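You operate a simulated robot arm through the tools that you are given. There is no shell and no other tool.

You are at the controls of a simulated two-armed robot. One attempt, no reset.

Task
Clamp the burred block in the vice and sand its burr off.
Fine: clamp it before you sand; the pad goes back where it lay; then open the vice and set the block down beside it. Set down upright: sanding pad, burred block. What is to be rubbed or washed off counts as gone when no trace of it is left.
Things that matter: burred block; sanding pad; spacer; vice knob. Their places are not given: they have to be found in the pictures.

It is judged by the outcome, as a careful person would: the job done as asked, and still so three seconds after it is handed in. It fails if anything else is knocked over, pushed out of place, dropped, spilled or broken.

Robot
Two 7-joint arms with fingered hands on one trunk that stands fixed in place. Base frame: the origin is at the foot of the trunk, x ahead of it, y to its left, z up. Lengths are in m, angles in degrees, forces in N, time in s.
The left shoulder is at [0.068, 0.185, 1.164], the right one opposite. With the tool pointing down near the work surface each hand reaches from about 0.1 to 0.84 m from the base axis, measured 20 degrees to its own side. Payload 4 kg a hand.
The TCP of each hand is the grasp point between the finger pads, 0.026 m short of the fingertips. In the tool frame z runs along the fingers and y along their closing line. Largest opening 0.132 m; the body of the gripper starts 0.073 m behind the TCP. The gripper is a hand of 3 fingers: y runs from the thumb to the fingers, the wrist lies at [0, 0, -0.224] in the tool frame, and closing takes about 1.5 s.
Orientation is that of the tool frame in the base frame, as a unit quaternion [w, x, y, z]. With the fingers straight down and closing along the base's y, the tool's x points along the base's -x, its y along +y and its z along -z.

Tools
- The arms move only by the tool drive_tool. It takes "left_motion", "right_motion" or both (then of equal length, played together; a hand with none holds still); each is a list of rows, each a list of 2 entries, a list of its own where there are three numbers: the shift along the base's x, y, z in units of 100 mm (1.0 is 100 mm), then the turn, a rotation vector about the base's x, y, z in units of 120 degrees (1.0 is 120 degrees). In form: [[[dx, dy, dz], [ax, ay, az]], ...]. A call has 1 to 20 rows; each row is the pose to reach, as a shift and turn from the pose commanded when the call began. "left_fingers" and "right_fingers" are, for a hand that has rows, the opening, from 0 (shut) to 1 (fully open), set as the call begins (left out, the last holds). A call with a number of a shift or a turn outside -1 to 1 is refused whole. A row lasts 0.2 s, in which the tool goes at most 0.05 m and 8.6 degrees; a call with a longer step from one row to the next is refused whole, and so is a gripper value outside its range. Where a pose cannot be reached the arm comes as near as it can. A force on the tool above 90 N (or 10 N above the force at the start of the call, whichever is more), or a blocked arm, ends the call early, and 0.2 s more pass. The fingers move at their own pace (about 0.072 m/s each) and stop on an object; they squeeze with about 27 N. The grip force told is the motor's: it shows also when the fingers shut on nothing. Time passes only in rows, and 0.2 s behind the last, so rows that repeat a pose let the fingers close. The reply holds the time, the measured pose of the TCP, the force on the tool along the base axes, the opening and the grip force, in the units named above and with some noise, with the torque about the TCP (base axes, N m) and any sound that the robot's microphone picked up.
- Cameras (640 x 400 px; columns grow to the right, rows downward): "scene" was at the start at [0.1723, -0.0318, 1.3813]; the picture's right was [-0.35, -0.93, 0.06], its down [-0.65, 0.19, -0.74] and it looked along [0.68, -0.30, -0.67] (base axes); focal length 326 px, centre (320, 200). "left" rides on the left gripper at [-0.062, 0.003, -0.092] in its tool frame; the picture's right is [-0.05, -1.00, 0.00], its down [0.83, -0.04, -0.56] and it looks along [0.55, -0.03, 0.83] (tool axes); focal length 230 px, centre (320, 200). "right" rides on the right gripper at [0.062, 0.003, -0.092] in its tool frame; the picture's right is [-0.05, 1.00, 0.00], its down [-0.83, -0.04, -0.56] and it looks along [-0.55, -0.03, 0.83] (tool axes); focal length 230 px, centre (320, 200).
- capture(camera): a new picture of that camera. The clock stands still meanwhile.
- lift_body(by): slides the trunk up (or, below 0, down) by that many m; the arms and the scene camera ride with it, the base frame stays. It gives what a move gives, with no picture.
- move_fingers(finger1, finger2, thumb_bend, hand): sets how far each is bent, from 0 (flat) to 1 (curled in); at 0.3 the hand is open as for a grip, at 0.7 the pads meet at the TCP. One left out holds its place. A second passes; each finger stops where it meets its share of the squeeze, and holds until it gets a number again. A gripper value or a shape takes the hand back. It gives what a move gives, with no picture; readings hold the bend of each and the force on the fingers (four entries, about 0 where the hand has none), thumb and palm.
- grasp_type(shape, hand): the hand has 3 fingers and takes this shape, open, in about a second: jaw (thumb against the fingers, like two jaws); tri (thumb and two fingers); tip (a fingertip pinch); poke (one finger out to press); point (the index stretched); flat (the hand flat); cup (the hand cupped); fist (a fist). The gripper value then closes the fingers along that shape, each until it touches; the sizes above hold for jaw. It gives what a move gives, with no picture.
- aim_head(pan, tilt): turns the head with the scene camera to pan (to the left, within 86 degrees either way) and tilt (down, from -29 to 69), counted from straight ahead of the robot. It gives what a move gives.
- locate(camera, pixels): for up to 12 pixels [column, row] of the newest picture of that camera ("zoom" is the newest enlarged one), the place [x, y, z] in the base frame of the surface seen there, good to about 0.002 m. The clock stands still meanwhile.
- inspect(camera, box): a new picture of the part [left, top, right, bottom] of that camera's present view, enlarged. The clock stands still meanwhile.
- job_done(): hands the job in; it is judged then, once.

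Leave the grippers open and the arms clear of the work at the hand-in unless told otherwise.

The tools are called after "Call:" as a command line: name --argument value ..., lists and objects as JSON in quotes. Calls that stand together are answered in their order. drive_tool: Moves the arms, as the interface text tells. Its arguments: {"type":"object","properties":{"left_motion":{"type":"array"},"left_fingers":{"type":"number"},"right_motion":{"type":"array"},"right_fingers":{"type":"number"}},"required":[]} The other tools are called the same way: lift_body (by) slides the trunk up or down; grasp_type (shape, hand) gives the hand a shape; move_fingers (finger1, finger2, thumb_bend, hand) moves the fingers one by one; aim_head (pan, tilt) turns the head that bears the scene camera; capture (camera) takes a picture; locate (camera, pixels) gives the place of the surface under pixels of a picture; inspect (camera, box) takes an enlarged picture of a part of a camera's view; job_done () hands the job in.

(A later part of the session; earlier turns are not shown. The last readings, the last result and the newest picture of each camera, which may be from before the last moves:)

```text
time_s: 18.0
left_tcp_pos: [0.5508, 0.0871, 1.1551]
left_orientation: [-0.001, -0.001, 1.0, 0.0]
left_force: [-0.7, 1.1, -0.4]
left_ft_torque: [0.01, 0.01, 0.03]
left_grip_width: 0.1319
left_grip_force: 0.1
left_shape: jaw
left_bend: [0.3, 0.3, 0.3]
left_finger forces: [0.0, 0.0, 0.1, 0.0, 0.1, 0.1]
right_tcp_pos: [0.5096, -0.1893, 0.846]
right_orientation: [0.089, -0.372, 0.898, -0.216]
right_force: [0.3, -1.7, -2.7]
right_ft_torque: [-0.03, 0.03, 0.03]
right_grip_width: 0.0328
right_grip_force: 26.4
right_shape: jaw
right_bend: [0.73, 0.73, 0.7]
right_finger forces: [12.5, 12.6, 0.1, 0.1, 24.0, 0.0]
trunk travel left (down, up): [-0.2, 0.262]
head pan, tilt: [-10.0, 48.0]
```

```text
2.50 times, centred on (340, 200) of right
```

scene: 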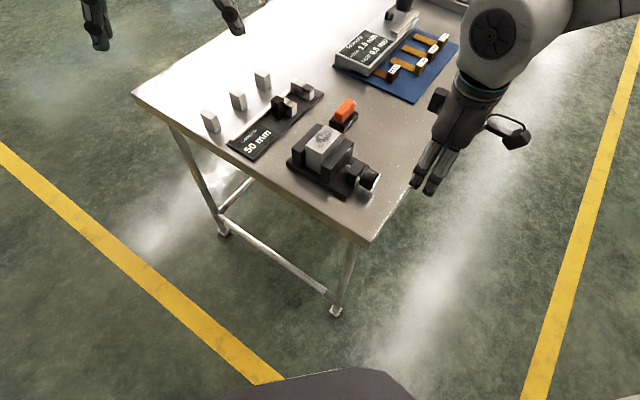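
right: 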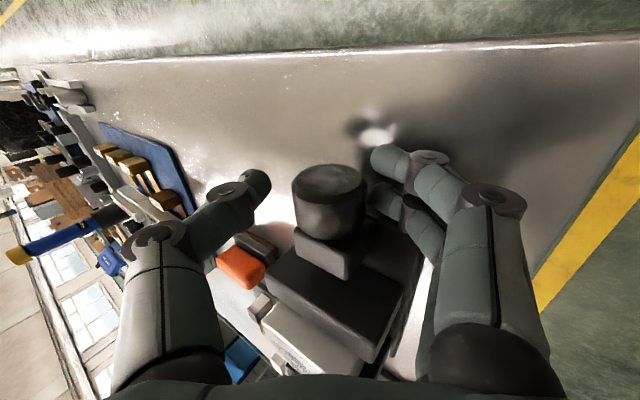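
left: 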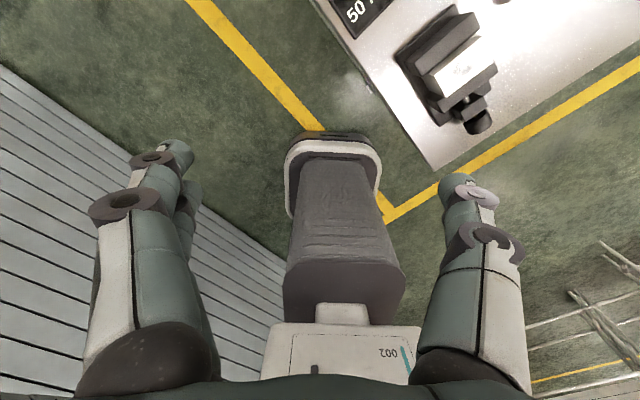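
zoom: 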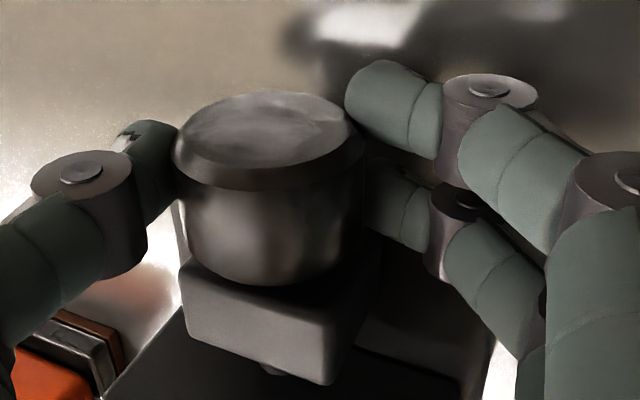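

Gripped with ~26 N (12.5 N on each finger, 24 N on the thumb). Now the first part of a tightening stroke: +28° about (0.707,0.707,0), then check whether the jaw moved.

Call:
drive_tool --right_motion '[[[0.0103, -0.0103, 0.0063], [0.04125, 0.04125, 0]], [[0.0211, -0.0211, 0.0108], [0.0825, 0.0825, 0]], [[0.0321, -0.0321, 0.0135], [0.12375, 0.12375, 0]], [[0.0433, -0.0433, 0.0141], [0.165, 0.165, 0]]]'

Call:
inspect --camera "right" --box '[220, 120, 460, 400]'

Call:
inspect --camera "scene" --box '[280, 80, 440, 220]'

```text
time_s: 19.0
left_tcp_pos: [0.5508, 0.0863, 1.1556]
left_orientation: [0.0, -0.002, 1.0, 0.0]
left_force: [-0.8, 0.1, 0.2]
left_ft_torque: [-0.01, -0.01, 0.02]
left_grip_width: 0.132
left_grip_force: 0.1
left_shape: jaw
left_bend: [0.3, 0.3, 0.3]
left_finger forces: [0.0, 0.1, 0.0, 0.0, 0.0, 0.0]
right_tcp_pos: [0.5139, -0.1944, 0.8478]
right_orientation: [-0.004, -0.383, 0.924, 0.01]
right_force: [0.0, 0.3, -6.6]
right_ft_torque: [-0.05, -0.04, 0.09]
right_grip_width: 0.0325
right_grip_force: 27.3
right_shape: jaw
right_bend: [0.73, 0.73, 0.71]
right_finger forces: [13.1, 13.0, 0.1, 0.1, 24.0, 0.0]
trunk travel left (down, up): [-0.2, 0.262]
head pan, tilt: [-10.0, 48.0]
```

```text
1.43 times, centred on (340, 260) of right
```

zoom: 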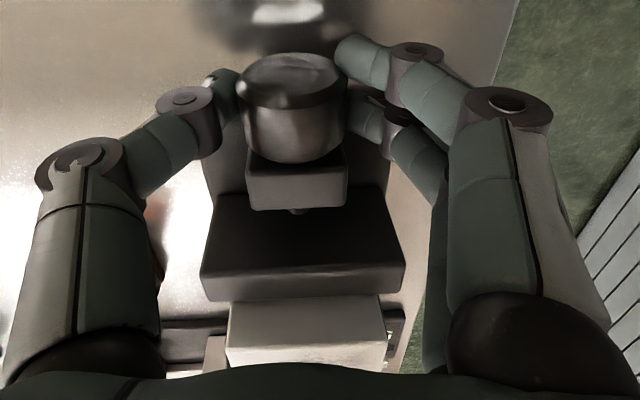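

```text
2.86 times, centred on (360, 150) of scene
```

zoom: 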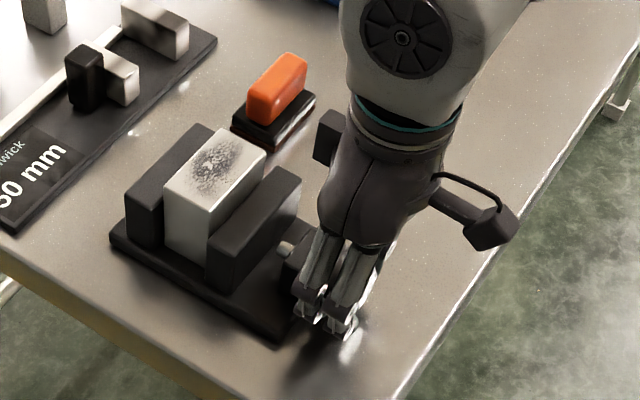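

I measure the moving jaw's edges (inner edge near (285,172), outer near (300,182)) in this zoom to see if it moved.

Call:
locate --camera "zoom" --pixels '[[282, 170], [298, 180], [210, 248], [235, 258], [250, 205], [262, 205], [267, 155], [250, 140], [205, 206], [168, 190], [207, 130], [132, 195]]'

```text
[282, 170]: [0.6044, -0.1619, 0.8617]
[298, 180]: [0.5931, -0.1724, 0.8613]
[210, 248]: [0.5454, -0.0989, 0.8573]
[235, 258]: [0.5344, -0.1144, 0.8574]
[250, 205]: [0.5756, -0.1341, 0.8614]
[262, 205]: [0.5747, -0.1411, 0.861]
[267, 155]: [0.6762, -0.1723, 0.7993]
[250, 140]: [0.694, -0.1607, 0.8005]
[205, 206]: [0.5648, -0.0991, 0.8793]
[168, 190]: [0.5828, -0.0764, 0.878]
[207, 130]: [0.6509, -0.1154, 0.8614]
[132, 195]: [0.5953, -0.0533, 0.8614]
```

No clear jaw movement yet at 28° (below measuring accuracy). Continue the stroke to about +36°.

Call:
drive_tool --right_motion '[[[0.0112, -0.0112, -0.0012], [0.04125, 0.04125, 0]], [[0.0222, -0.0222, -0.0044], [0.0825, 0.0825, 0]], [[0.0329, -0.0329, -0.0094], [0.12375, 0.12375, 0]], [[0.043, -0.043, -0.0162], [0.165, 0.165, 0]], [[0.0525, -0.0525, -0.0248], [0.20625, 0.20625, 0]]]'

Call:
inspect --camera "scene" --box '[280, 80, 440, 220]'

Call:
capture --camera "right"

```text
time_s: 20.2
left_tcp_pos: [0.5493, 0.0867, 1.1565]
left_orientation: [-0.001, 0.0, 1.0, 0.0]
left_force: [-0.5, 0.7, 0.4]
left_ft_torque: [0.03, -0.01, 0.0]
left_grip_width: 0.1318
left_grip_force: 0.0
left_shape: jaw
left_bend: [0.3, 0.3, 0.3]
left_finger forces: [0.0, 0.0, 0.0, 0.0, 0.0, 0.0]
right_tcp_pos: [0.5184, -0.1996, 0.8444]
right_orientation: [-0.12, -0.363, 0.879, 0.286]
right_force: [-4.9, -0.2, -9.1]
right_ft_torque: [0.05, -0.2, 0.33]
right_grip_width: 0.0301
right_grip_force: 27.0
right_shape: jaw
right_bend: [0.74, 0.73, 0.71]
right_finger forces: [15.5, 14.0, 0.0, 0.1, 23.8, 0.1]
trunk travel left (down, up): [-0.2, 0.262]
head pan, tilt: [-10.0, 48.0]
```

```text
2.86 times, centred on (360, 150) of scene
```

zoom: 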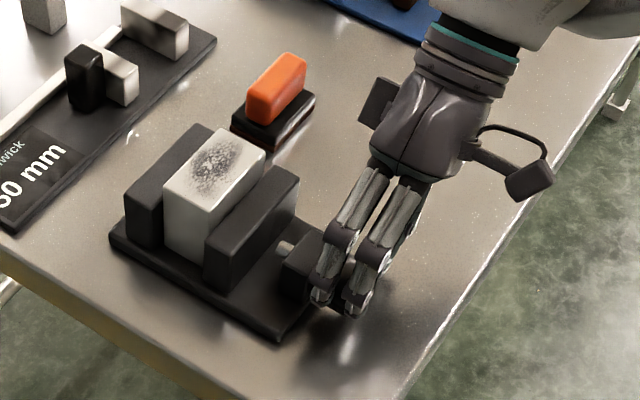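

```text
taken
```

right: 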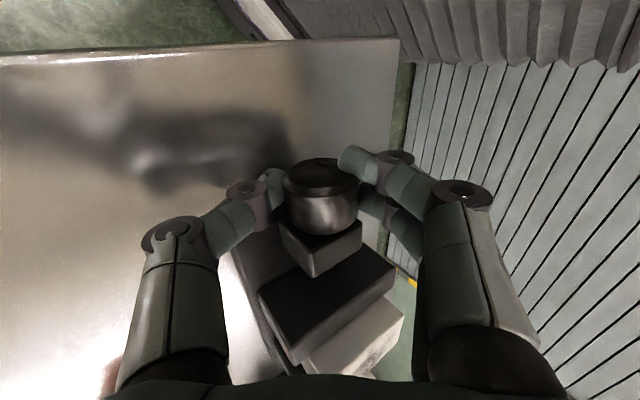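

The moving jaw appears shifted a few pixels toward the block (right top corner from (300,178) to (297,173)). I measure again.

Call:
locate --camera "zoom" --pixels '[[278, 170], [295, 178], [207, 245], [230, 255], [245, 205], [258, 205], [270, 170], [250, 185], [205, 206], [168, 190], [207, 130], [132, 195]]'

```text
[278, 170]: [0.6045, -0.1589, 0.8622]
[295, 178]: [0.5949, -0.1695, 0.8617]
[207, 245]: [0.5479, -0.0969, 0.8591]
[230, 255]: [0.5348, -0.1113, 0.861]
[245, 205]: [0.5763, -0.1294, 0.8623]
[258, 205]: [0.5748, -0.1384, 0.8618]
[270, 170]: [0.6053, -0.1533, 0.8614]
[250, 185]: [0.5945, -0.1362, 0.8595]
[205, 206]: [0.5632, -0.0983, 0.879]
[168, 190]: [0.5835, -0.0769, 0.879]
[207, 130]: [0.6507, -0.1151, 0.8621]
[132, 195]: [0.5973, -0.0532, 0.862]
```

The jaw moved about 3 mm for ~63°, in the right direction (+ turn tightens). I'll open slightly, back off a little along the fingers, swing back to −28° and re-seat around the knob.

Call:
drive_tool --right_motion '[[[0, 0, 0], [0, 0, 0]], [[0.0125, -0.0125, 0.0243], [0, 0, 0]], [[0.025, -0.025, 0.0485], [0, 0, 0]], [[0.0101, -0.0101, 0.0618], [-0.0442, -0.0442, 0]], [[-0.0059, 0.0059, 0.0722], [-0.0884, -0.0884, 0]], [[-0.0227, 0.0227, 0.0796], [-0.1326, -0.1326, 0]], [[-0.04, 0.04, 0.0838], [-0.1768, -0.1768, 0]], [[-0.0576, 0.0576, 0.0847], [-0.221, -0.221, 0]], [[-0.075, 0.075, 0.0825], [-0.2652, -0.2652, 0]], [[-0.0922, 0.0922, 0.077], [-0.3094, -0.3094, 0]], [[-0.1087, 0.1087, 0.0684], [-0.3536, -0.3536, 0]], [[-0.0972, 0.0972, 0.0096], [-0.3771, -0.3771, 0]], [[-0.0972, 0.0972, 0.0096], [-0.3771, -0.3771, 0]]]' --right_fingers 0.42

Call:
capture --camera "right"

```text
time_s: 23.0
left_tcp_pos: [0.5498, 0.0868, 1.1567]
left_orientation: [0.0, -0.001, 1.0, 0.0]
left_force: [0.3, 0.2, -0.1]
left_ft_torque: [0.03, -0.03, 0.03]
left_grip_width: 0.1319
left_grip_force: 0.0
left_shape: jaw
left_bend: [0.3, 0.3, 0.3]
left_finger forces: [0.0, 0.1, 0.0, 0.1, 0.0, 0.0]
right_tcp_pos: [0.5099, -0.1899, 0.8471]
right_orientation: [0.093, -0.371, 0.896, -0.224]
right_force: [-0.5, 0.1, -0.4]
right_ft_torque: [0.02, 0.01, 0.02]
right_grip_width: 0.055
right_grip_force: 0.1
right_shape: jaw
right_bend: [0.73, 0.73, 0.7]
right_finger forces: [0.0, 0.0, 0.1, 0.0, 0.0, 0.0]
trunk travel left (down, up): [-0.2, 0.262]
head pan, tilt: [-10.0, 48.0]
```

```text
taken
```

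right: 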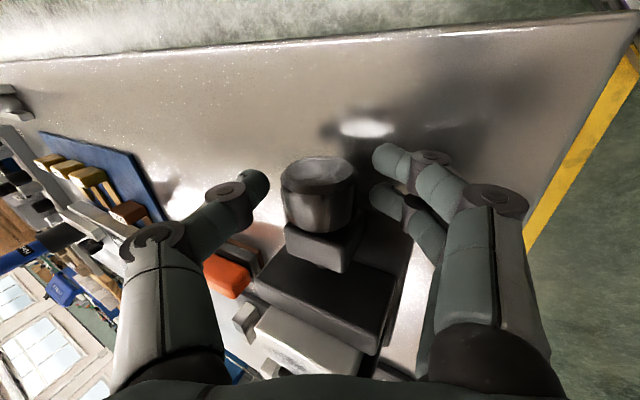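

Re-seated at −28° with the knob centred. Now close (5 rows) and stroke 66° in one call.

Call:
drive_tool --right_motion '[[[0, 0, 0], [0, 0, 0]], [[0, 0, 0], [0, 0, 0]], [[0, 0, 0], [0, 0, 0]], [[0, 0, 0], [0, 0, 0]], [[0, 0, 0], [0, 0, 0]], [[0.0096, -0.0096, 0.0063], [0.0389, 0.0389, 0]], [[0.0197, -0.0197, 0.0109], [0.0778, 0.0778, 0]], [[0.03, -0.03, 0.0139], [0.1167, 0.1167, 0]], [[0.0406, -0.0406, 0.0152], [0.1556, 0.1556, 0]], [[0.0512, -0.0512, 0.0147], [0.1945, 0.1945, 0]], [[0.0616, -0.0616, 0.0126], [0.2333, 0.2333, 0]], [[0.0719, -0.0719, 0.0087], [0.2722, 0.2722, 0]], [[0.0817, -0.0817, 0.0032], [0.3111, 0.3111, 0]], [[0.091, -0.091, -0.0038], [0.35, 0.35, 0]], [[0.0998, -0.0998, -0.0123], [0.3889, 0.3889, 0]]]' --right_fingers 0

Call:
inspect --camera "scene" --box '[280, 80, 440, 220]'

```text
time_s: 26.2
left_tcp_pos: [0.5495, 0.0861, 1.1549]
left_orientation: [-0.001, 0.0, 1.0, 0.0]
left_force: [0.5, -0.6, -0.6]
left_ft_torque: [0.03, -0.01, -0.02]
left_grip_width: 0.132
left_grip_force: 0.1
left_shape: jaw
left_bend: [0.3, 0.3, 0.3]
left_finger forces: [0.0, 0.1, 0.1, 0.1, 0.1, 0.1]
right_tcp_pos: [0.5182, -0.1995, 0.8447]
right_orientation: [-0.125, -0.362, 0.873, 0.301]
right_force: [-6.9, -1.0, -11.8]
right_ft_torque: [0.04, -0.19, 0.31]
right_grip_width: 0.0291
right_grip_force: 27.1
right_shape: jaw
right_bend: [0.74, 0.73, 0.7]
right_finger forces: [15.1, 13.8, 0.0, 0.0, 25.1, 0.0]
trunk travel left (down, up): [-0.2, 0.262]
head pan, tilt: [-10.0, 48.0]
```

```text
2.86 times, centred on (360, 150) of scene
```

zoom: 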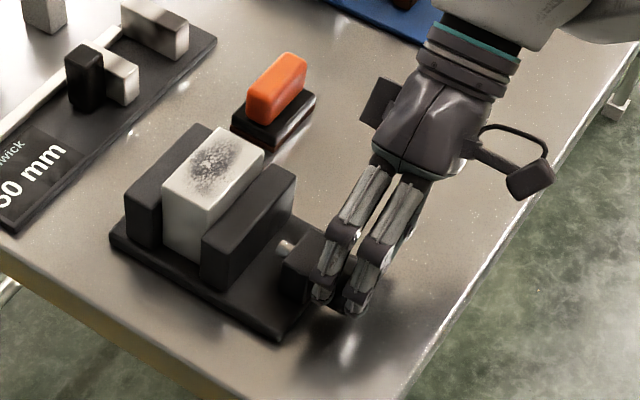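

The jaw moved on, now seemingly near the block. Measuring.

Call:
locate --camera "zoom" --pixels '[[275, 168], [293, 176], [204, 243], [228, 253], [270, 172], [266, 172], [220, 222], [216, 222], [203, 206], [166, 188], [219, 128], [260, 152]]'

```text
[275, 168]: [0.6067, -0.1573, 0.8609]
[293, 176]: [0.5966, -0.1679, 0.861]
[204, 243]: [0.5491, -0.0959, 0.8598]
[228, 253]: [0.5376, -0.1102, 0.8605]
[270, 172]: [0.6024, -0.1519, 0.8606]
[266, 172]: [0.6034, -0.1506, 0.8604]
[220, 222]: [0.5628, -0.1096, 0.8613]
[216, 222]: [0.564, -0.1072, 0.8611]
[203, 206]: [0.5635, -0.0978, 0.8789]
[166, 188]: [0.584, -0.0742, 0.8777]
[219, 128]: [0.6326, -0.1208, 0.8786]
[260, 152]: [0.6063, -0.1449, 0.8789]
```

About 2.7 mm per stroke; roughly 14 mm of travel remains. Open, swing back to −28° for the next stroke.

Call:
drive_tool --right_motion '[[[0, 0, 0], [0, 0, 0]], [[0.013, -0.013, 0.0236], [0, 0, 0]], [[0.0262, -0.0262, 0.0473], [0, 0, 0]], [[0.0106, -0.0106, 0.0621], [-0.0471, -0.0471, 0]], [[-0.0062, 0.0062, 0.0738], [-0.0943, -0.0943, 0]], [[-0.024, 0.024, 0.082], [-0.1414, -0.1414, 0]], [[-0.0425, 0.0425, 0.0866], [-0.1886, -0.1886, 0]], [[-0.0612, 0.0612, 0.0875], [-0.2357, -0.2357, 0]], [[-0.0799, 0.0799, 0.0847], [-0.2828, -0.2828, 0]], [[-0.0981, 0.0981, 0.0783], [-0.33, -0.33, 0]], [[-0.1112, 0.1112, 0.0712], [-0.3653, -0.3653, 0]], [[-0.0997, 0.0997, 0.0124], [-0.3889, -0.3889, 0]], [[-0.0997, 0.0997, 0.0124], [-0.3889, -0.3889, 0]]]' --right_fingers 0.42

```text
time_s: 29.0
left_tcp_pos: [0.5505, 0.0867, 1.1561]
left_orientation: [0.0, -0.001, 1.0, 0.001]
left_force: [0.0, -0.5, 0.3]
left_ft_torque: [-0.02, -0.01, 0.03]
left_grip_width: 0.1316
left_grip_force: 0.0
left_shape: jaw
left_bend: [0.3, 0.3, 0.3]
left_finger forces: [0.1, 0.1, 0.1, 0.0, 0.0, 0.0]
right_tcp_pos: [0.5093, -0.1894, 0.8455]
right_orientation: [0.093, -0.372, 0.896, -0.224]
right_force: [-0.1, 0.2, 0.4]
right_ft_torque: [-0.02, -0.02, -0.01]
right_grip_width: 0.055
right_grip_force: 0.1
right_shape: jaw
right_bend: [0.73, 0.73, 0.7]
right_finger forces: [0.1, 0.0, 0.0, 0.1, 0.0, 0.1]
trunk travel left (down, up): [-0.2, 0.262]
head pan, tilt: [-10.0, 48.0]
```

Back at −28°, no contact forces. Close and make the third stroke.

Call:
drive_tool --right_motion '[[[0, 0, 0], [0, 0, 0]], [[0, 0, 0], [0, 0, 0]], [[0, 0, 0], [0, 0, 0]], [[0, 0, 0], [0, 0, 0]], [[0, 0, 0], [0, 0, 0]], [[0.0096, -0.0096, 0.0063], [0.0389, 0.0389, 0]], [[0.0197, -0.0197, 0.0109], [0.0778, 0.0778, 0]], [[0.03, -0.03, 0.0139], [0.1167, 0.1167, 0]], [[0.0406, -0.0406, 0.0152], [0.1556, 0.1556, 0]], [[0.0512, -0.0512, 0.0147], [0.1945, 0.1945, 0]], [[0.0616, -0.0616, 0.0126], [0.2333, 0.2333, 0]], [[0.0719, -0.0719, 0.0087], [0.2722, 0.2722, 0]], [[0.0817, -0.0817, 0.0032], [0.3111, 0.3111, 0]], [[0.091, -0.091, -0.0038], [0.35, 0.35, 0]], [[0.0998, -0.0998, -0.0123], [0.3889, 0.3889, 0]]]' --right_fingers 0

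Call:
inspect --camera "scene" --box '[280, 80, 440, 220]'

```text
time_s: 32.2
left_tcp_pos: [0.5515, 0.0849, 1.1556]
left_orientation: [-0.001, -0.001, 1.0, 0.001]
left_force: [-0.1, -0.3, 0.3]
left_ft_torque: [0.0, -0.01, 0.01]
left_grip_width: 0.1322
left_grip_force: 0.0
left_shape: jaw
left_bend: [0.3, 0.3, 0.3]
left_finger forces: [0.0, 0.0, 0.0, 0.0, 0.1, 0.0]
right_tcp_pos: [0.5202, -0.2003, 0.8418]
right_orientation: [-0.126, -0.362, 0.873, 0.301]
right_force: [-3.6, -6.5, -19.2]
right_ft_torque: [-0.61, -0.64, 0.31]
right_grip_width: 0.0284
right_grip_force: 26.0
right_shape: jaw
right_bend: [0.73, 0.71, 0.73]
right_finger forces: [18.2, 15.0, 0.0, 0.0, 27.3, 0.1]
trunk travel left (down, up): [-0.2, 0.262]
head pan, tilt: [-10.0, 48.0]
```

```text
2.86 times, centred on (360, 150) of scene
```

zoom: 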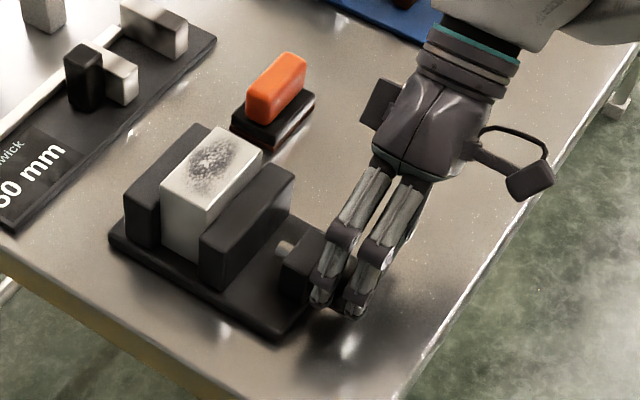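

Torque about the screw axis jumped to ≈0.88 N·m – the screw became stiff, so the jaw may now be squeezing the block. I measure and zoom on the vice.

Call:
locate --camera "zoom" --pixels '[[275, 168], [292, 175], [202, 240], [228, 252], [266, 172], [262, 170], [218, 222], [212, 222], [201, 204], [164, 188], [216, 128], [258, 152]]'

Call:
inspect --camera "scene" --box '[300, 115, 360, 190]'

```text
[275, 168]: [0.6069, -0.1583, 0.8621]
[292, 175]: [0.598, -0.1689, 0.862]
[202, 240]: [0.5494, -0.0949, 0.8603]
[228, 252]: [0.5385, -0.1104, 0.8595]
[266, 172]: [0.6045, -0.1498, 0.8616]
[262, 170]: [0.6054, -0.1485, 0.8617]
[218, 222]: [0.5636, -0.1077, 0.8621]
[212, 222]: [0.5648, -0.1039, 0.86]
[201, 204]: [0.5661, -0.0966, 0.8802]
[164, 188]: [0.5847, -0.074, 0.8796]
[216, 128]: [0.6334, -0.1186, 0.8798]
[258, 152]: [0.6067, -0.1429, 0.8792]
```

```text
5.33 times, centred on (330, 152) of scene
```

zoom: 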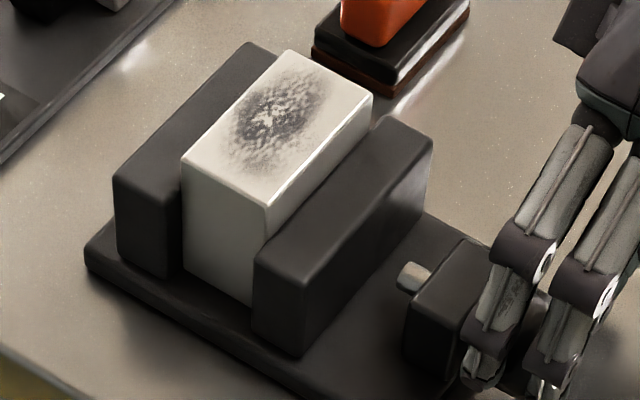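

The screw stalled after less than 1 mm this time. I need to see whether the block really touches both jaws, so I'll open and lift the hand off to look from above with the hand camera.

Call:
drive_tool --right_motion '[[[0, 0, 0], [0, 0, 0]], [[0.013, -0.013, 0.0236], [0, 0, 0]], [[0.0262, -0.0262, 0.0473], [0, 0, 0]], [[0.0106, -0.0106, 0.0621], [-0.0471, -0.0471, 0]], [[-0.0062, 0.0062, 0.0738], [-0.0943, -0.0943, 0]], [[-0.024, 0.024, 0.082], [-0.1414, -0.1414, 0]], [[-0.0425, 0.0425, 0.0866], [-0.1886, -0.1886, 0]], [[-0.0565, 0.0565, 0.0875], [-0.2239, -0.2239, 0]], [[-0.0565, 0.0565, 0.25], [-0.2239, -0.2239, 0]], [[-0.0565, 0.0565, 0.5], [-0.2239, -0.2239, 0]], [[-0.0565, 0.0565, 0.75], [-0.2239, -0.2239, 0]], [[-0.0565, 0.0565, 0.98], [-0.2239, -0.2239, 0]]]' --right_fingers 0.45

Call:
capture --camera "right"

Call:
inspect --camera "scene" --box '[290, 115, 385, 200]'

```text
time_s: 34.8
left_tcp_pos: [0.5497, 0.087, 1.1555]
left_orientation: [0.0, -0.001, 1.0, 0.0]
left_force: [-0.4, -0.3, -0.2]
left_ft_torque: [0.0, -0.01, -0.01]
left_grip_width: 0.1319
left_grip_force: 0.0
left_shape: jaw
left_bend: [0.3, 0.3, 0.3]
left_finger forces: [0.0, 0.0, 0.1, 0.1, 0.0, 0.0]
right_tcp_pos: [0.5131, -0.1932, 0.9445]
right_orientation: [0.0, -0.383, 0.924, 0.0]
right_force: [-0.8, 0.2, 0.4]
right_ft_torque: [-0.02, 0.01, 0.01]
right_grip_width: 0.059
right_grip_force: 0.1
right_shape: jaw
right_bend: [0.73, 0.73, 0.7]
right_finger forces: [0.0, 0.0, 0.0, 0.0, 0.0, 0.0]
trunk travel left (down, up): [-0.2, 0.262]
head pan, tilt: [-10.0, 48.0]
```

```text
taken
```

right: 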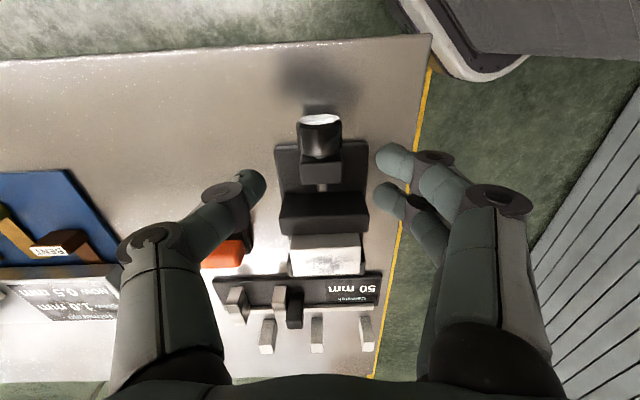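

```text
4.71 times, centred on (338, 158) of scene
```

zoom: 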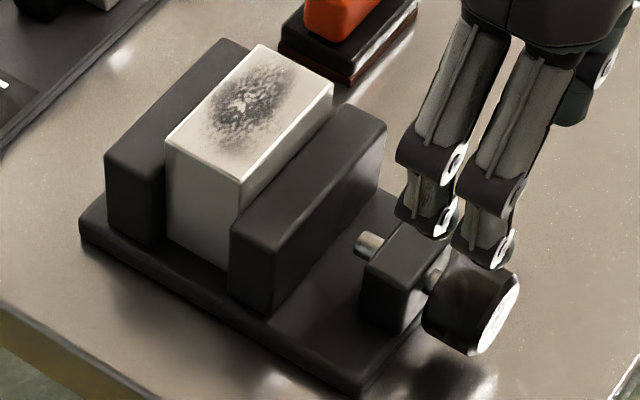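

The knob has not moved along its axis, so it isn't bottomed on the post. I'll zoom the right camera to see the gaps on both sides of the block.

Call:
inspect --camera "right" --box '[270, 180, 390, 290]'

```text
3.64 times, centred on (330, 235) of right
```

zoom: 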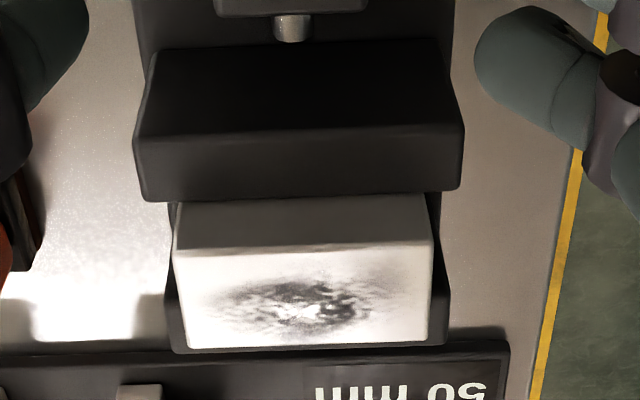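

The left hand camera sees the vice from the fixed-jaw side; I'll zoom there to see whether a gap remains between block and fixed jaw.

Call:
inspect --camera "left" --box '[380, 0, 520, 145]'

```text
2.76 times, centred on (450, 72) of left
```

zoom: 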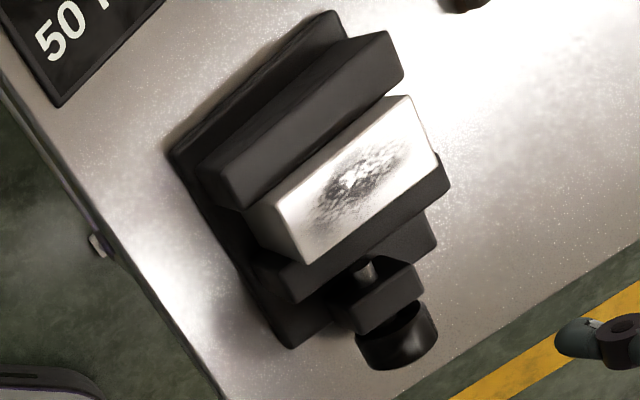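

I measure along the boundary between fixed jaw and block in this zoom.

Call:
locate --camera "zoom" --pixels '[[300, 150], [310, 158], [314, 163], [318, 168], [322, 172], [326, 177], [330, 182], [340, 195], [360, 215], [372, 228], [380, 235], [395, 250]]'

```text
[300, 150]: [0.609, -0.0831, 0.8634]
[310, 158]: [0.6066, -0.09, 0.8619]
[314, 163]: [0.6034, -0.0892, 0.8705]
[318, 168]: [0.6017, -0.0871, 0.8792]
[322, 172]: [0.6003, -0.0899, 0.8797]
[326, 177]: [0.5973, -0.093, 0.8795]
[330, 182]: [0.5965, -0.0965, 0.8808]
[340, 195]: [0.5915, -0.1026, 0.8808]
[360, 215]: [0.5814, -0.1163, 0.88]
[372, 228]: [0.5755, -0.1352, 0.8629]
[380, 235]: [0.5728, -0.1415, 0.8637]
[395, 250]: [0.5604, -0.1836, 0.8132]
```

The block's left face and fixed jaw edge look within ~1 mm. Now measure across the moving jaw side in finer steps.

Call:
locate --camera "zoom" --pixels '[[362, 217], [364, 219], [366, 221], [368, 223], [370, 225], [376, 231], [384, 239], [388, 243], [392, 247], [330, 240], [334, 246], [340, 252]]'

Call:
locate --camera "right" --pixels '[[325, 200], [325, 210], [325, 217], [325, 222], [325, 228], [325, 230], [325, 232], [325, 235], [325, 240], [325, 246], [325, 250], [325, 260]]'

```text
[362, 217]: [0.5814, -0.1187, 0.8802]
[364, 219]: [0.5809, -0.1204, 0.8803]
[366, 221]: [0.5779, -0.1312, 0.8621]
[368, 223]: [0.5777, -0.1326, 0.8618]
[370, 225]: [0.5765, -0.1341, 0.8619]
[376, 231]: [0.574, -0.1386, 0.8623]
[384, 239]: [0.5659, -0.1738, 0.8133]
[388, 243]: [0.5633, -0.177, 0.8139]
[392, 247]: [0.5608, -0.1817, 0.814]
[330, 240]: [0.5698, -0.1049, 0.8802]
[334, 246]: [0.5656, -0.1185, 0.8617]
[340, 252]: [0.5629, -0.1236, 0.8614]
```

```text
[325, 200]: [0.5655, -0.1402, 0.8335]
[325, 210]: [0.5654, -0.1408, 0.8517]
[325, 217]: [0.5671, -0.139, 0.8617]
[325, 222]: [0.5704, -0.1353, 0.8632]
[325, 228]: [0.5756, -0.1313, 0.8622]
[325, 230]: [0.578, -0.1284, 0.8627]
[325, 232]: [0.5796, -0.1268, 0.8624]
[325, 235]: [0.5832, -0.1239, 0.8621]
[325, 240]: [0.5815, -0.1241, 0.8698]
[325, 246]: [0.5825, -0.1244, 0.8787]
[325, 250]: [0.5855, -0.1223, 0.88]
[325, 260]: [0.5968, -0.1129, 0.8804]
```

Measurements agree: block left face ≈ fixed jaw face and moving jaw ≈ block right face, so it's clamped (and the screw stalled at ~0.9 N·m). Next the pad: I'll move the right hand up and over it, yawing −90° so the fingers close across the narrow handle.

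Call:
drive_tool --right_motion '[[[0.05, 0.01, 0.1], [0, 0, -0.0625]], [[0.2, 0.02, 0.2], [0, 0, -0.125]], [[0.4, 0.03, 0.3], [0, 0, -0.1875]], [[0.6, 0.04, 0.3], [0, 0, -0.25]], [[0.8, 0.05, 0.3], [0, 0, -0.3125]], [[0.99, 0.055, 0.3], [0, 0, -0.375]]]' --right_fingers 0.5

Call:
drive_tool --right_motion '[[[0.2, 0.01, 0], [0, 0, -0.0625]], [[0.4, 0.02, 0], [0, 0, -0.125]], [[0.6, 0.03, 0], [0, 0, -0.1875]], [[0.8, 0.04, 0], [0, 0, -0.25]], [[0.9, 0.05, 0], [0, 0, -0.3125]], [[0.99, 0.055, 0], [0, 0, -0.375]], [[0.99, 0.055, 0], [0, 0, -0.375]]]'

Call:
capture --camera "right"

Call:
capture --camera "scene"

```text
time_s: 36.2
left_tcp_pos: [0.5509, 0.0867, 1.1555]
left_orientation: [0.0, -0.001, 1.0, -0.001]
left_force: [0.6, 0.1, 0.2]
left_ft_torque: [-0.01, 0.02, -0.01]
left_grip_width: 0.1321
left_grip_force: 0.1
left_shape: jaw
left_bend: [0.3, 0.3, 0.3]
left_finger forces: [0.1, 0.0, 0.1, 0.1, 0.1, 0.0]
right_tcp_pos: [0.6137, -0.1879, 0.9717]
right_orientation: [0.001, 0.002, 1.0, 0.001]
right_force: [-0.1, 1.1, -0.7]
right_ft_torque: [-0.02, 0.04, -0.01]
right_grip_width: 0.0655
right_grip_force: 0.0
right_shape: jaw
right_bend: [0.73, 0.73, 0.7]
right_finger forces: [0.0, 0.0, 0.0, 0.0, 0.0, 0.0]
trunk travel left (down, up): [-0.2, 0.262]
head pan, tilt: [-10.0, 48.0]
```

```text
time_s: 37.8
left_tcp_pos: [0.5505, 0.0877, 1.1551]
left_orientation: [0.0, -0.001, 1.0, -0.001]
left_force: [-0.2, 0.1, -0.6]
left_ft_torque: [-0.05, -0.02, -0.01]
left_grip_width: 0.1319
left_grip_force: 0.1
left_shape: jaw
left_bend: [0.3, 0.3, 0.3]
left_finger forces: [0.0, 0.0, 0.0, 0.0, 0.0, 0.0]
right_tcp_pos: [0.6725, -0.2088, 0.9763]
right_orientation: [0.0, 0.383, 0.924, 0.0]
right_force: [-0.5, 0.4, 0.8]
right_ft_torque: [0.01, 0.0, 0.0]
right_grip_width: 0.0657
right_grip_force: 0.1
right_shape: jaw
right_bend: [0.73, 0.73, 0.7]
right_finger forces: [0.0, 0.0, 0.0, 0.0, 0.1, 0.1]
right hand out of reach, approached as far as the arm can: row 3, 4, 5, 6, 7
trunk travel left (down, up): [-0.2, 0.262]
head pan, tilt: [-10.0, 48.0]
```

```text
taken
```

right: 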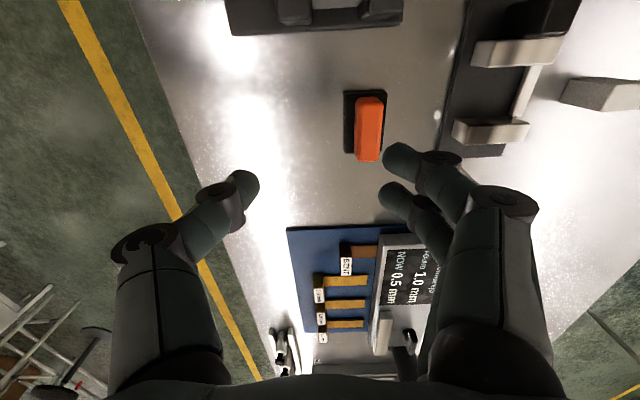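

```text
taken
```

scene: 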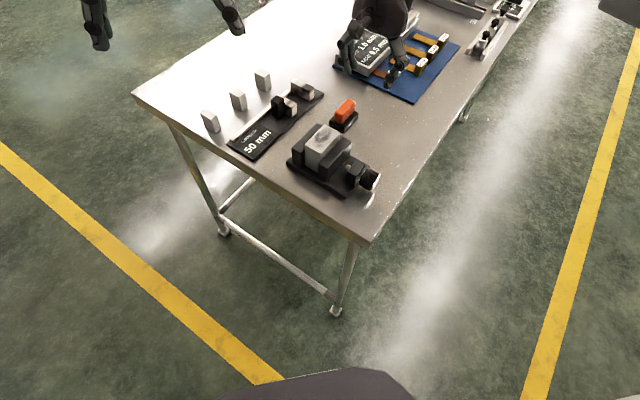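

The arm stopped short at (0.6725,−0.209). The pad is at about (0.71,−0.18) seen at pixel (365,125) in the right camera. Reach is better near the surface, so I'll try going out while lowering to z≈0.90.

Call:
drive_tool --right_motion '[[[0.0, 0.0, -0.2], [0, 0, 0]], [[0.0, 0.0, -0.4], [0, 0, 0]], [[0.0, 0.0, -0.6], [0, 0, 0]], [[0.1, 0.07, -0.7], [0, 0, 0]], [[0.2, 0.13, -0.75], [0, 0, 0]], [[0.3, 0.2, -0.75], [0, 0, 0]], [[0.395, 0.268, -0.75], [0, 0, 0]], [[0.395, 0.268, -0.75], [0, 0, 0]]]'

Call:
capture --camera "right"

```text
time_s: 39.6
left_tcp_pos: [0.5504, 0.0871, 1.1566]
left_orientation: [-0.001, -0.001, 1.0, 0.0]
left_force: [-1.4, -0.1, -0.1]
left_ft_torque: [0.04, 0.01, 0.02]
left_grip_width: 0.132
left_grip_force: 0.1
left_shape: jaw
left_bend: [0.3, 0.3, 0.3]
left_finger forces: [0.0, 0.1, 0.0, 0.0, 0.0, 0.0]
right_tcp_pos: [0.6618, -0.2136, 0.9121]
right_orientation: [0.0, 0.383, 0.924, 0.001]
right_force: [0.1, 0.2, 0.2]
right_ft_torque: [0.0, 0.04, -0.04]
right_grip_width: 0.0655
right_grip_force: 0.0
right_shape: jaw
right_bend: [0.73, 0.73, 0.7]
right_finger forces: [0.0, 0.0, 0.0, 0.0, 0.0, 0.0]
right hand out of reach, approached as far as the arm can: row 2, 3, 4, 5, 6, 7, 8
trunk travel left (down, up): [-0.2, 0.262]
head pan, tilt: [-10.0, 48.0]
```

```text
taken
```

right: 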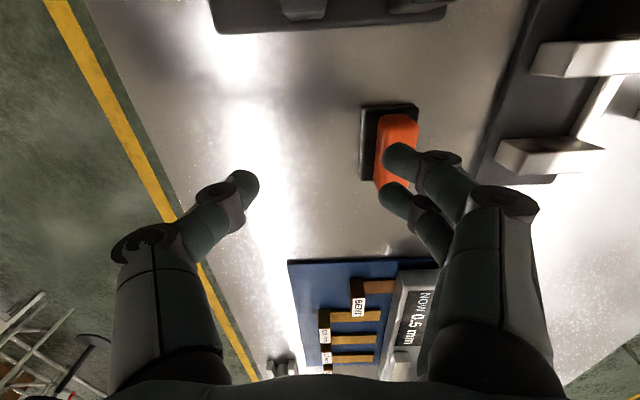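

Worse when lower, so it's a wrist limit at this yaw. I'll go back up, return yaw to 0 and extend over the pad to see which yaw is reachable there.

Call:
drive_tool --right_motion '[[[0, 0, 0.2], [0, 0, 0.0625]], [[0, 0, 0.4], [0, 0, 0.125]], [[0, 0, 0.6], [0, 0, 0.1875]], [[0.1, 0.08, 0.6], [0, 0, 0.25]], [[0.3, 0.2, 0.6], [0, 0, 0.3125]], [[0.5, 0.316, 0.6], [0, 0, 0.375]], [[0.5, 0.316, 0.6], [0, 0, 0.375]]]'

```text
time_s: 41.2
left_tcp_pos: [0.5498, 0.0872, 1.1548]
left_orientation: [-0.001, -0.001, 1.0, 0.0]
left_force: [1.1, -0.3, 0.2]
left_ft_torque: [-0.04, 0.0, -0.01]
left_grip_width: 0.1318
left_grip_force: 0.1
left_shape: jaw
left_bend: [0.3, 0.3, 0.3]
left_finger forces: [0.0, 0.0, 0.0, 0.0, 0.0, 0.1]
right_tcp_pos: [0.6734, -0.2113, 0.9766]
right_orientation: [0.001, -0.001, 1.0, 0.001]
right_force: [-0.3, -0.1, 0.4]
right_ft_torque: [-0.01, 0.01, 0.01]
right_grip_width: 0.0653
right_grip_force: 0.0
right_shape: jaw
right_bend: [0.73, 0.73, 0.7]
right_finger forces: [0.0, 0.0, 0.0, 0.0, 0.0, 0.0]
right hand out of reach, approached as far as the arm can: row 5, 6, 7
trunk travel left (down, up): [-0.2, 0.262]
head pan, tilt: [-10.0, 48.0]
```

Even at yaw 0 it stops at the same spot, so it's arm posture/distance. Let me look at the arm itself from the head camera.

Call:
aim_head --pan -35 --tilt 35

Call:
capture --camera "scene"

```text
time_s: 42.1
left_tcp_pos: [0.5496, 0.0873, 1.1561]
left_orientation: [-0.001, -0.001, 1.0, 0.0]
left_force: [0.7, 0.6, -0.5]
left_ft_torque: [-0.01, 0.03, 0.01]
left_grip_width: 0.132
left_grip_force: 0.0
left_shape: jaw
left_bend: [0.3, 0.3, 0.3]
left_finger forces: [0.0, 0.1, 0.1, 0.1, 0.0, 0.0]
right_tcp_pos: [0.674, -0.2119, 0.9767]
right_orientation: [0.001, 0.0, 1.0, 0.001]
right_force: [0.3, -0.7, -0.6]
right_ft_torque: [0.01, 0.01, -0.02]
right_grip_width: 0.0655
right_grip_force: 0.0
right_shape: jaw
right_bend: [0.73, 0.73, 0.7]
right_finger forces: [0.0, 0.1, 0.1, 0.0, 0.0, 0.0]
trunk travel left (down, up): [-0.2, 0.262]
head pan, tilt: [-35.0, 35.0]
```

```text
taken
```

scene: 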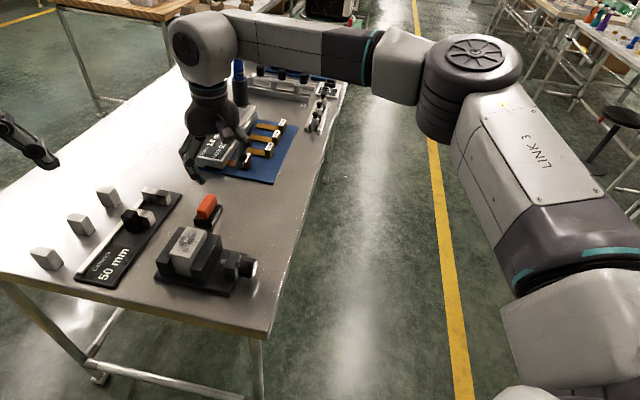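

The elbow is well bent, pointing out to the right, with the forearm level — so it's a wrist-bend limit rather than length. I'll raise the trunk 0.15 m so the forearm slopes down to the hand, then try again.

Call:
lift_body --by 0.15

Call:
drive_tool --right_motion '[[[0, 0, -0.2], [0, 0, 0]], [[0, 0, -0.4], [0, 0, 0]], [[0, 0, -0.6], [0, 0, 0]], [[0, 0, -0.8], [0, 0, 0]], [[0, 0, -1.0], [0, 0, 0]]]'

Call:
drive_tool --right_motion '[[[0.1, 0.07, -0.1], [0, 0, 0]], [[0.2, 0.14, -0.2], [0, 0, 0]], [[0.3, 0.21, -0.3], [0, 0, 0]], [[0.38, 0.28, -0.4], [0, 0, 0]], [[0.38, 0.28, -0.5], [0, 0, 0]], [[0.38, 0.28, -0.5], [0, 0, 0]]]'

```text
time_s: 43.8
left_tcp_pos: [0.5488, 0.0862, 1.3049]
left_orientation: [0.0, -0.001, 1.0, -0.001]
left_force: [0.1, -0.2, -0.1]
left_ft_torque: [-0.02, 0.01, -0.01]
left_grip_width: 0.1317
left_grip_force: 0.0
left_shape: jaw
left_bend: [0.3, 0.3, 0.3]
left_finger forces: [0.1, 0.1, 0.0, 0.1, 0.1, 0.0]
right_tcp_pos: [0.6473, -0.2138, 1.2188]
right_orientation: [0.069, 0.0, 0.998, 0.001]
right_force: [0.4, 0.5, 0.4]
right_ft_torque: [-0.03, 0.01, 0.0]
right_grip_width: 0.0656
right_grip_force: 0.1
right_shape: jaw
right_bend: [0.73, 0.73, 0.7]
right_finger forces: [0.1, 0.1, 0.0, 0.0, 0.1, 0.1]
trunk travel left (down, up): [-0.35, 0.112]
head pan, tilt: [-35.0, 35.0]
```

```text
time_s: 45.0
left_tcp_pos: [0.5495, 0.0874, 1.3067]
left_orientation: [0.0, -0.001, 1.0, 0.0]
left_force: [0.2, 0.1, -0.2]
left_ft_torque: [0.03, 0.02, -0.02]
left_grip_width: 0.1321
left_grip_force: 0.1
left_shape: jaw
left_bend: [0.3, 0.3, 0.3]
left_finger forces: [0.0, 0.1, 0.1, 0.0, 0.0, 0.0]
right_tcp_pos: [0.6412, -0.2173, 1.1213]
right_orientation: [0.071, 0.0, 0.997, 0.002]
right_force: [0.3, 0.1, 0.4]
right_ft_torque: [0.03, 0.02, 0.01]
right_grip_width: 0.0656
right_grip_force: 0.0
right_shape: jaw
right_bend: [0.73, 0.73, 0.7]
right_finger forces: [0.1, 0.0, 0.0, 0.0, 0.1, 0.1]
right hand out of reach, approached as far as the arm can: row 4, 5
trunk travel left (down, up): [-0.35, 0.112]
head pan, tilt: [-35.0, 35.0]
```

```text
time_s: 46.4
left_tcp_pos: [0.551, 0.0874, 1.3069]
left_orientation: [0.0, -0.001, 1.0, 0.0]
left_force: [0.5, 0.9, -0.1]
left_ft_torque: [0.01, 0.0, 0.0]
left_grip_width: 0.1319
left_grip_force: 0.1
left_shape: jaw
left_bend: [0.3, 0.3, 0.3]
left_finger forces: [0.0, 0.0, 0.0, 0.1, 0.0, 0.1]
right_tcp_pos: [0.6322, -0.2208, 1.0886]
right_orientation: [0.071, 0.0, 0.998, 0.001]
right_force: [0.1, 0.3, -0.1]
right_ft_torque: [0.0, 0.01, -0.03]
right_grip_width: 0.0652
right_grip_force: 0.0
right_shape: jaw
right_bend: [0.73, 0.73, 0.7]
right_finger forces: [0.0, 0.1, 0.1, 0.0, 0.1, 0.0]
right hand out of reach, approached as far as the arm can: row 1, 2, 3, 4, 5, 6
trunk travel left (down, up): [-0.35, 0.112]
head pan, tilt: [-35.0, 35.0]
```

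Lifting made it worse, and the posture shifted oddly. Let me look at the arm now and locate elbow/wrist points to understand the posture.

Call:
capture --camera "scene"

```text
taken
```

scene: 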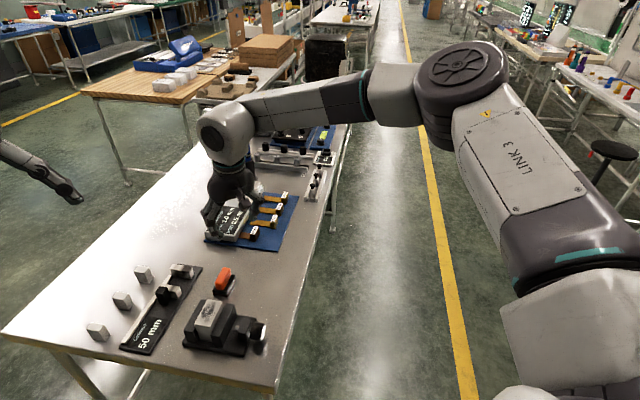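

Call:
locate --camera "scene" --pixels '[[460, 65], [437, 110], [500, 130], [540, 200], [600, 300], [400, 90], [300, 105], [228, 130], [230, 190], [560, 260]]'

```text
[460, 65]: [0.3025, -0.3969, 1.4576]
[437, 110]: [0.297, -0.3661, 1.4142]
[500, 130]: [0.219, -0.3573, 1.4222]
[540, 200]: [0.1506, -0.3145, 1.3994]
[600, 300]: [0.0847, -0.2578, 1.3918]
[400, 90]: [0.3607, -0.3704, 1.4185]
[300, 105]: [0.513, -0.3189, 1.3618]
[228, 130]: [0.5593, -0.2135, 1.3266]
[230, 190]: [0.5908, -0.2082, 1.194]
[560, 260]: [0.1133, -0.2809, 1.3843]
```

The elbow has drifted high and outward (elbow ≈(0.29,−0.40,1.42), above the shoulder at 1.314), which blocks extension. I'll retreat the right hand toward its starting area to let the arm take its original posture, and correct the 8° tilt.

Call:
drive_tool --right_motion '[[[-0.2, -0.2, 0.2], [0, 0.017, 0]], [[-0.4, -0.4, 0.4], [0, 0.034, 0]], [[-0.6, -0.6, 0.6], [0, 0.051, 0]], [[-0.8, -0.8, 0.8], [0, 0.068, 0]], [[-0.9, -1.0, 1.0], [0, 0.068, 0]], [[-0.9, -1.0, 1.0], [0, 0.068, 0]]]'

Call:
drive_tool --right_motion '[[[-0.1, -0.25, 0.2], [0, 0, 0]], [[-0.2, -0.5, 0.4], [0, 0, 0]], [[-0.3, -0.75, 0.6], [0, 0, 0]], [[-0.5, -1.0, 0.8], [0, 0, 0]], [[-0.53, -1.0, 1.0], [0, 0, 0]], [[-0.53, -1.0, 1.0], [0, 0, 0]]]'

Call:
capture --camera "scene"

```text
time_s: 47.8
left_tcp_pos: [0.5492, 0.0866, 1.3063]
left_orientation: [-0.001, -0.001, 1.0, 0.0]
left_force: [0.9, -0.4, -0.5]
left_ft_torque: [0.01, 0.03, -0.05]
left_grip_width: 0.132
left_grip_force: 0.0
left_shape: jaw
left_bend: [0.3, 0.3, 0.3]
left_finger forces: [0.0, 0.1, 0.1, 0.0, 0.0, 0.1]
right_tcp_pos: [0.542, -0.3218, 1.1897]
right_orientation: [-0.002, 0.0, 1.0, 0.0]
right_force: [0.7, -0.5, -0.5]
right_ft_torque: [0.0, 0.01, -0.02]
right_grip_width: 0.0657
right_grip_force: 0.0
right_shape: jaw
right_bend: [0.73, 0.73, 0.7]
right_finger forces: [0.0, 0.1, 0.0, 0.0, 0.0, 0.1]
trunk travel left (down, up): [-0.35, 0.112]
head pan, tilt: [-35.0, 35.0]
```

```text
time_s: 49.2
left_tcp_pos: [0.55, 0.0861, 1.3054]
left_orientation: [-0.001, 0.0, 1.0, -0.001]
left_force: [0.6, -0.1, -0.5]
left_ft_torque: [-0.02, 0.03, 0.01]
left_grip_width: 0.1319
left_grip_force: 0.0
left_shape: jaw
left_bend: [0.3, 0.3, 0.3]
left_finger forces: [0.0, 0.0, 0.1, 0.0, 0.1, 0.0]
right_tcp_pos: [0.4895, -0.4218, 1.2889]
right_orientation: [-0.001, 0.0, 1.0, 0.0]
right_force: [0.4, -0.5, 0.5]
right_ft_torque: [0.0, -0.01, -0.01]
right_grip_width: 0.0655
right_grip_force: 0.1
right_shape: jaw
right_bend: [0.73, 0.73, 0.7]
right_finger forces: [0.1, 0.1, 0.0, 0.1, 0.1, 0.0]
trunk travel left (down, up): [-0.35, 0.112]
head pan, tilt: [-35.0, 35.0]
```

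```text
taken
```

scene: 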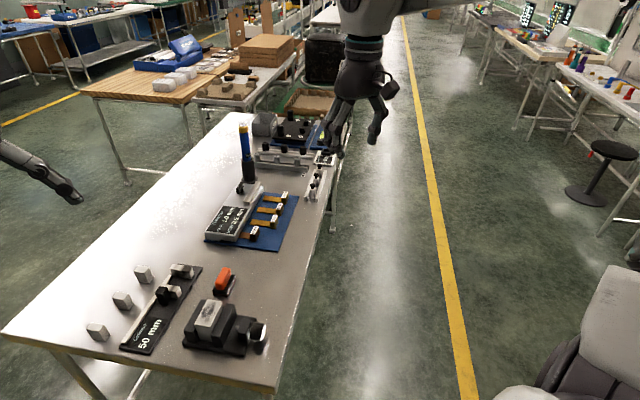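

Posture looks reset (upper arm now low at right). Before approaching the pad again I check where the tall blue bottle at (245,150) stands, and the pad at (223,278).

Call:
locate --camera "scene" --pixels '[[243, 128], [247, 175], [223, 278], [222, 222], [243, 190], [270, 205], [290, 196]]'

```text
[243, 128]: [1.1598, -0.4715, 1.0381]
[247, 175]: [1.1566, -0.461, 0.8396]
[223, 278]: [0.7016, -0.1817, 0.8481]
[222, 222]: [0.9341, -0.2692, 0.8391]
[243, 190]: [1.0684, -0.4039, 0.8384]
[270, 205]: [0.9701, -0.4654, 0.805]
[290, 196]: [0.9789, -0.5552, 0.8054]
```

All other items are farther out. Approach the pad in steps from here.

Call:
drive_tool --right_motion '[[[0.15, 0.15, -0.2], [0, 0, 0]], [[0.3, 0.3, -0.4], [0, 0, 0]], [[0.45, 0.45, -0.6], [0, 0, 0]], [[0.6, 0.6, -0.8], [0, 0, 0]], [[0.75, 0.8, -1.0], [0, 0, 0]]]'

Call:
drive_tool --right_motion '[[[0.15, 0.15, -0.2], [0, 0, 0]], [[0.3, 0.3, -0.4], [0, 0, 0]], [[0.45, 0.45, -0.6], [0, 0, 0]], [[0.6, 0.6, -0.8], [0, 0, 0]], [[0.75, 0.8, -1.0], [0, 0, 0]]]'

Call:
capture --camera "scene"

```text
time_s: 50.4
left_tcp_pos: [0.5515, 0.0878, 1.305]
left_orientation: [-0.001, -0.001, 1.0, 0.0]
left_force: [-0.2, 0.5, -0.3]
left_ft_torque: [-0.04, 0.03, 0.0]
left_grip_width: 0.1322
left_grip_force: 0.1
left_shape: jaw
left_bend: [0.3, 0.3, 0.3]
left_finger forces: [0.0, 0.0, 0.1, 0.0, 0.1, 0.0]
right_tcp_pos: [0.5648, -0.3409, 1.1881]
right_orientation: [-0.003, 0.001, 1.0, 0.001]
right_force: [-0.1, -0.4, -0.1]
right_ft_torque: [0.05, 0.02, -0.01]
right_grip_width: 0.0656
right_grip_force: 0.0
right_shape: jaw
right_bend: [0.73, 0.73, 0.7]
right_finger forces: [0.1, 0.1, 0.0, 0.0, 0.0, 0.1]
trunk travel left (down, up): [-0.35, 0.112]
head pan, tilt: [-35.0, 35.0]
```

```text
time_s: 51.6
left_tcp_pos: [0.55, 0.0871, 1.305]
left_orientation: [0.0, -0.002, 1.0, 0.0]
left_force: [-0.4, 0.8, -0.4]
left_ft_torque: [0.02, -0.01, 0.0]
left_grip_width: 0.1318
left_grip_force: 0.0
left_shape: jaw
left_bend: [0.3, 0.3, 0.3]
left_finger forces: [0.0, 0.0, 0.0, 0.1, 0.0, 0.0]
right_tcp_pos: [0.6302, -0.265, 1.0907]
right_orientation: [0.0, 0.001, 1.0, 0.002]
right_force: [0.2, -0.8, 0.4]
right_ft_torque: [-0.03, 0.02, -0.01]
right_grip_width: 0.0657
right_grip_force: 0.0
right_shape: jaw
right_bend: [0.73, 0.73, 0.7]
right_finger forces: [0.1, 0.0, 0.0, 0.1, 0.1, 0.1]
right hand out of reach, approached as far as the arm can: row 5
trunk travel left (down, up): [-0.35, 0.112]
head pan, tilt: [-35.0, 35.0]
```

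```text
taken
```

scene: 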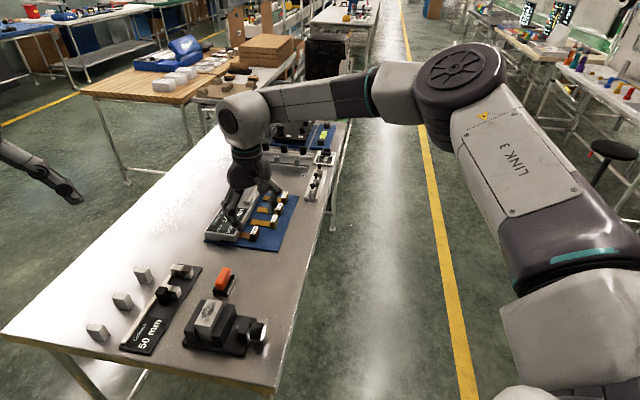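

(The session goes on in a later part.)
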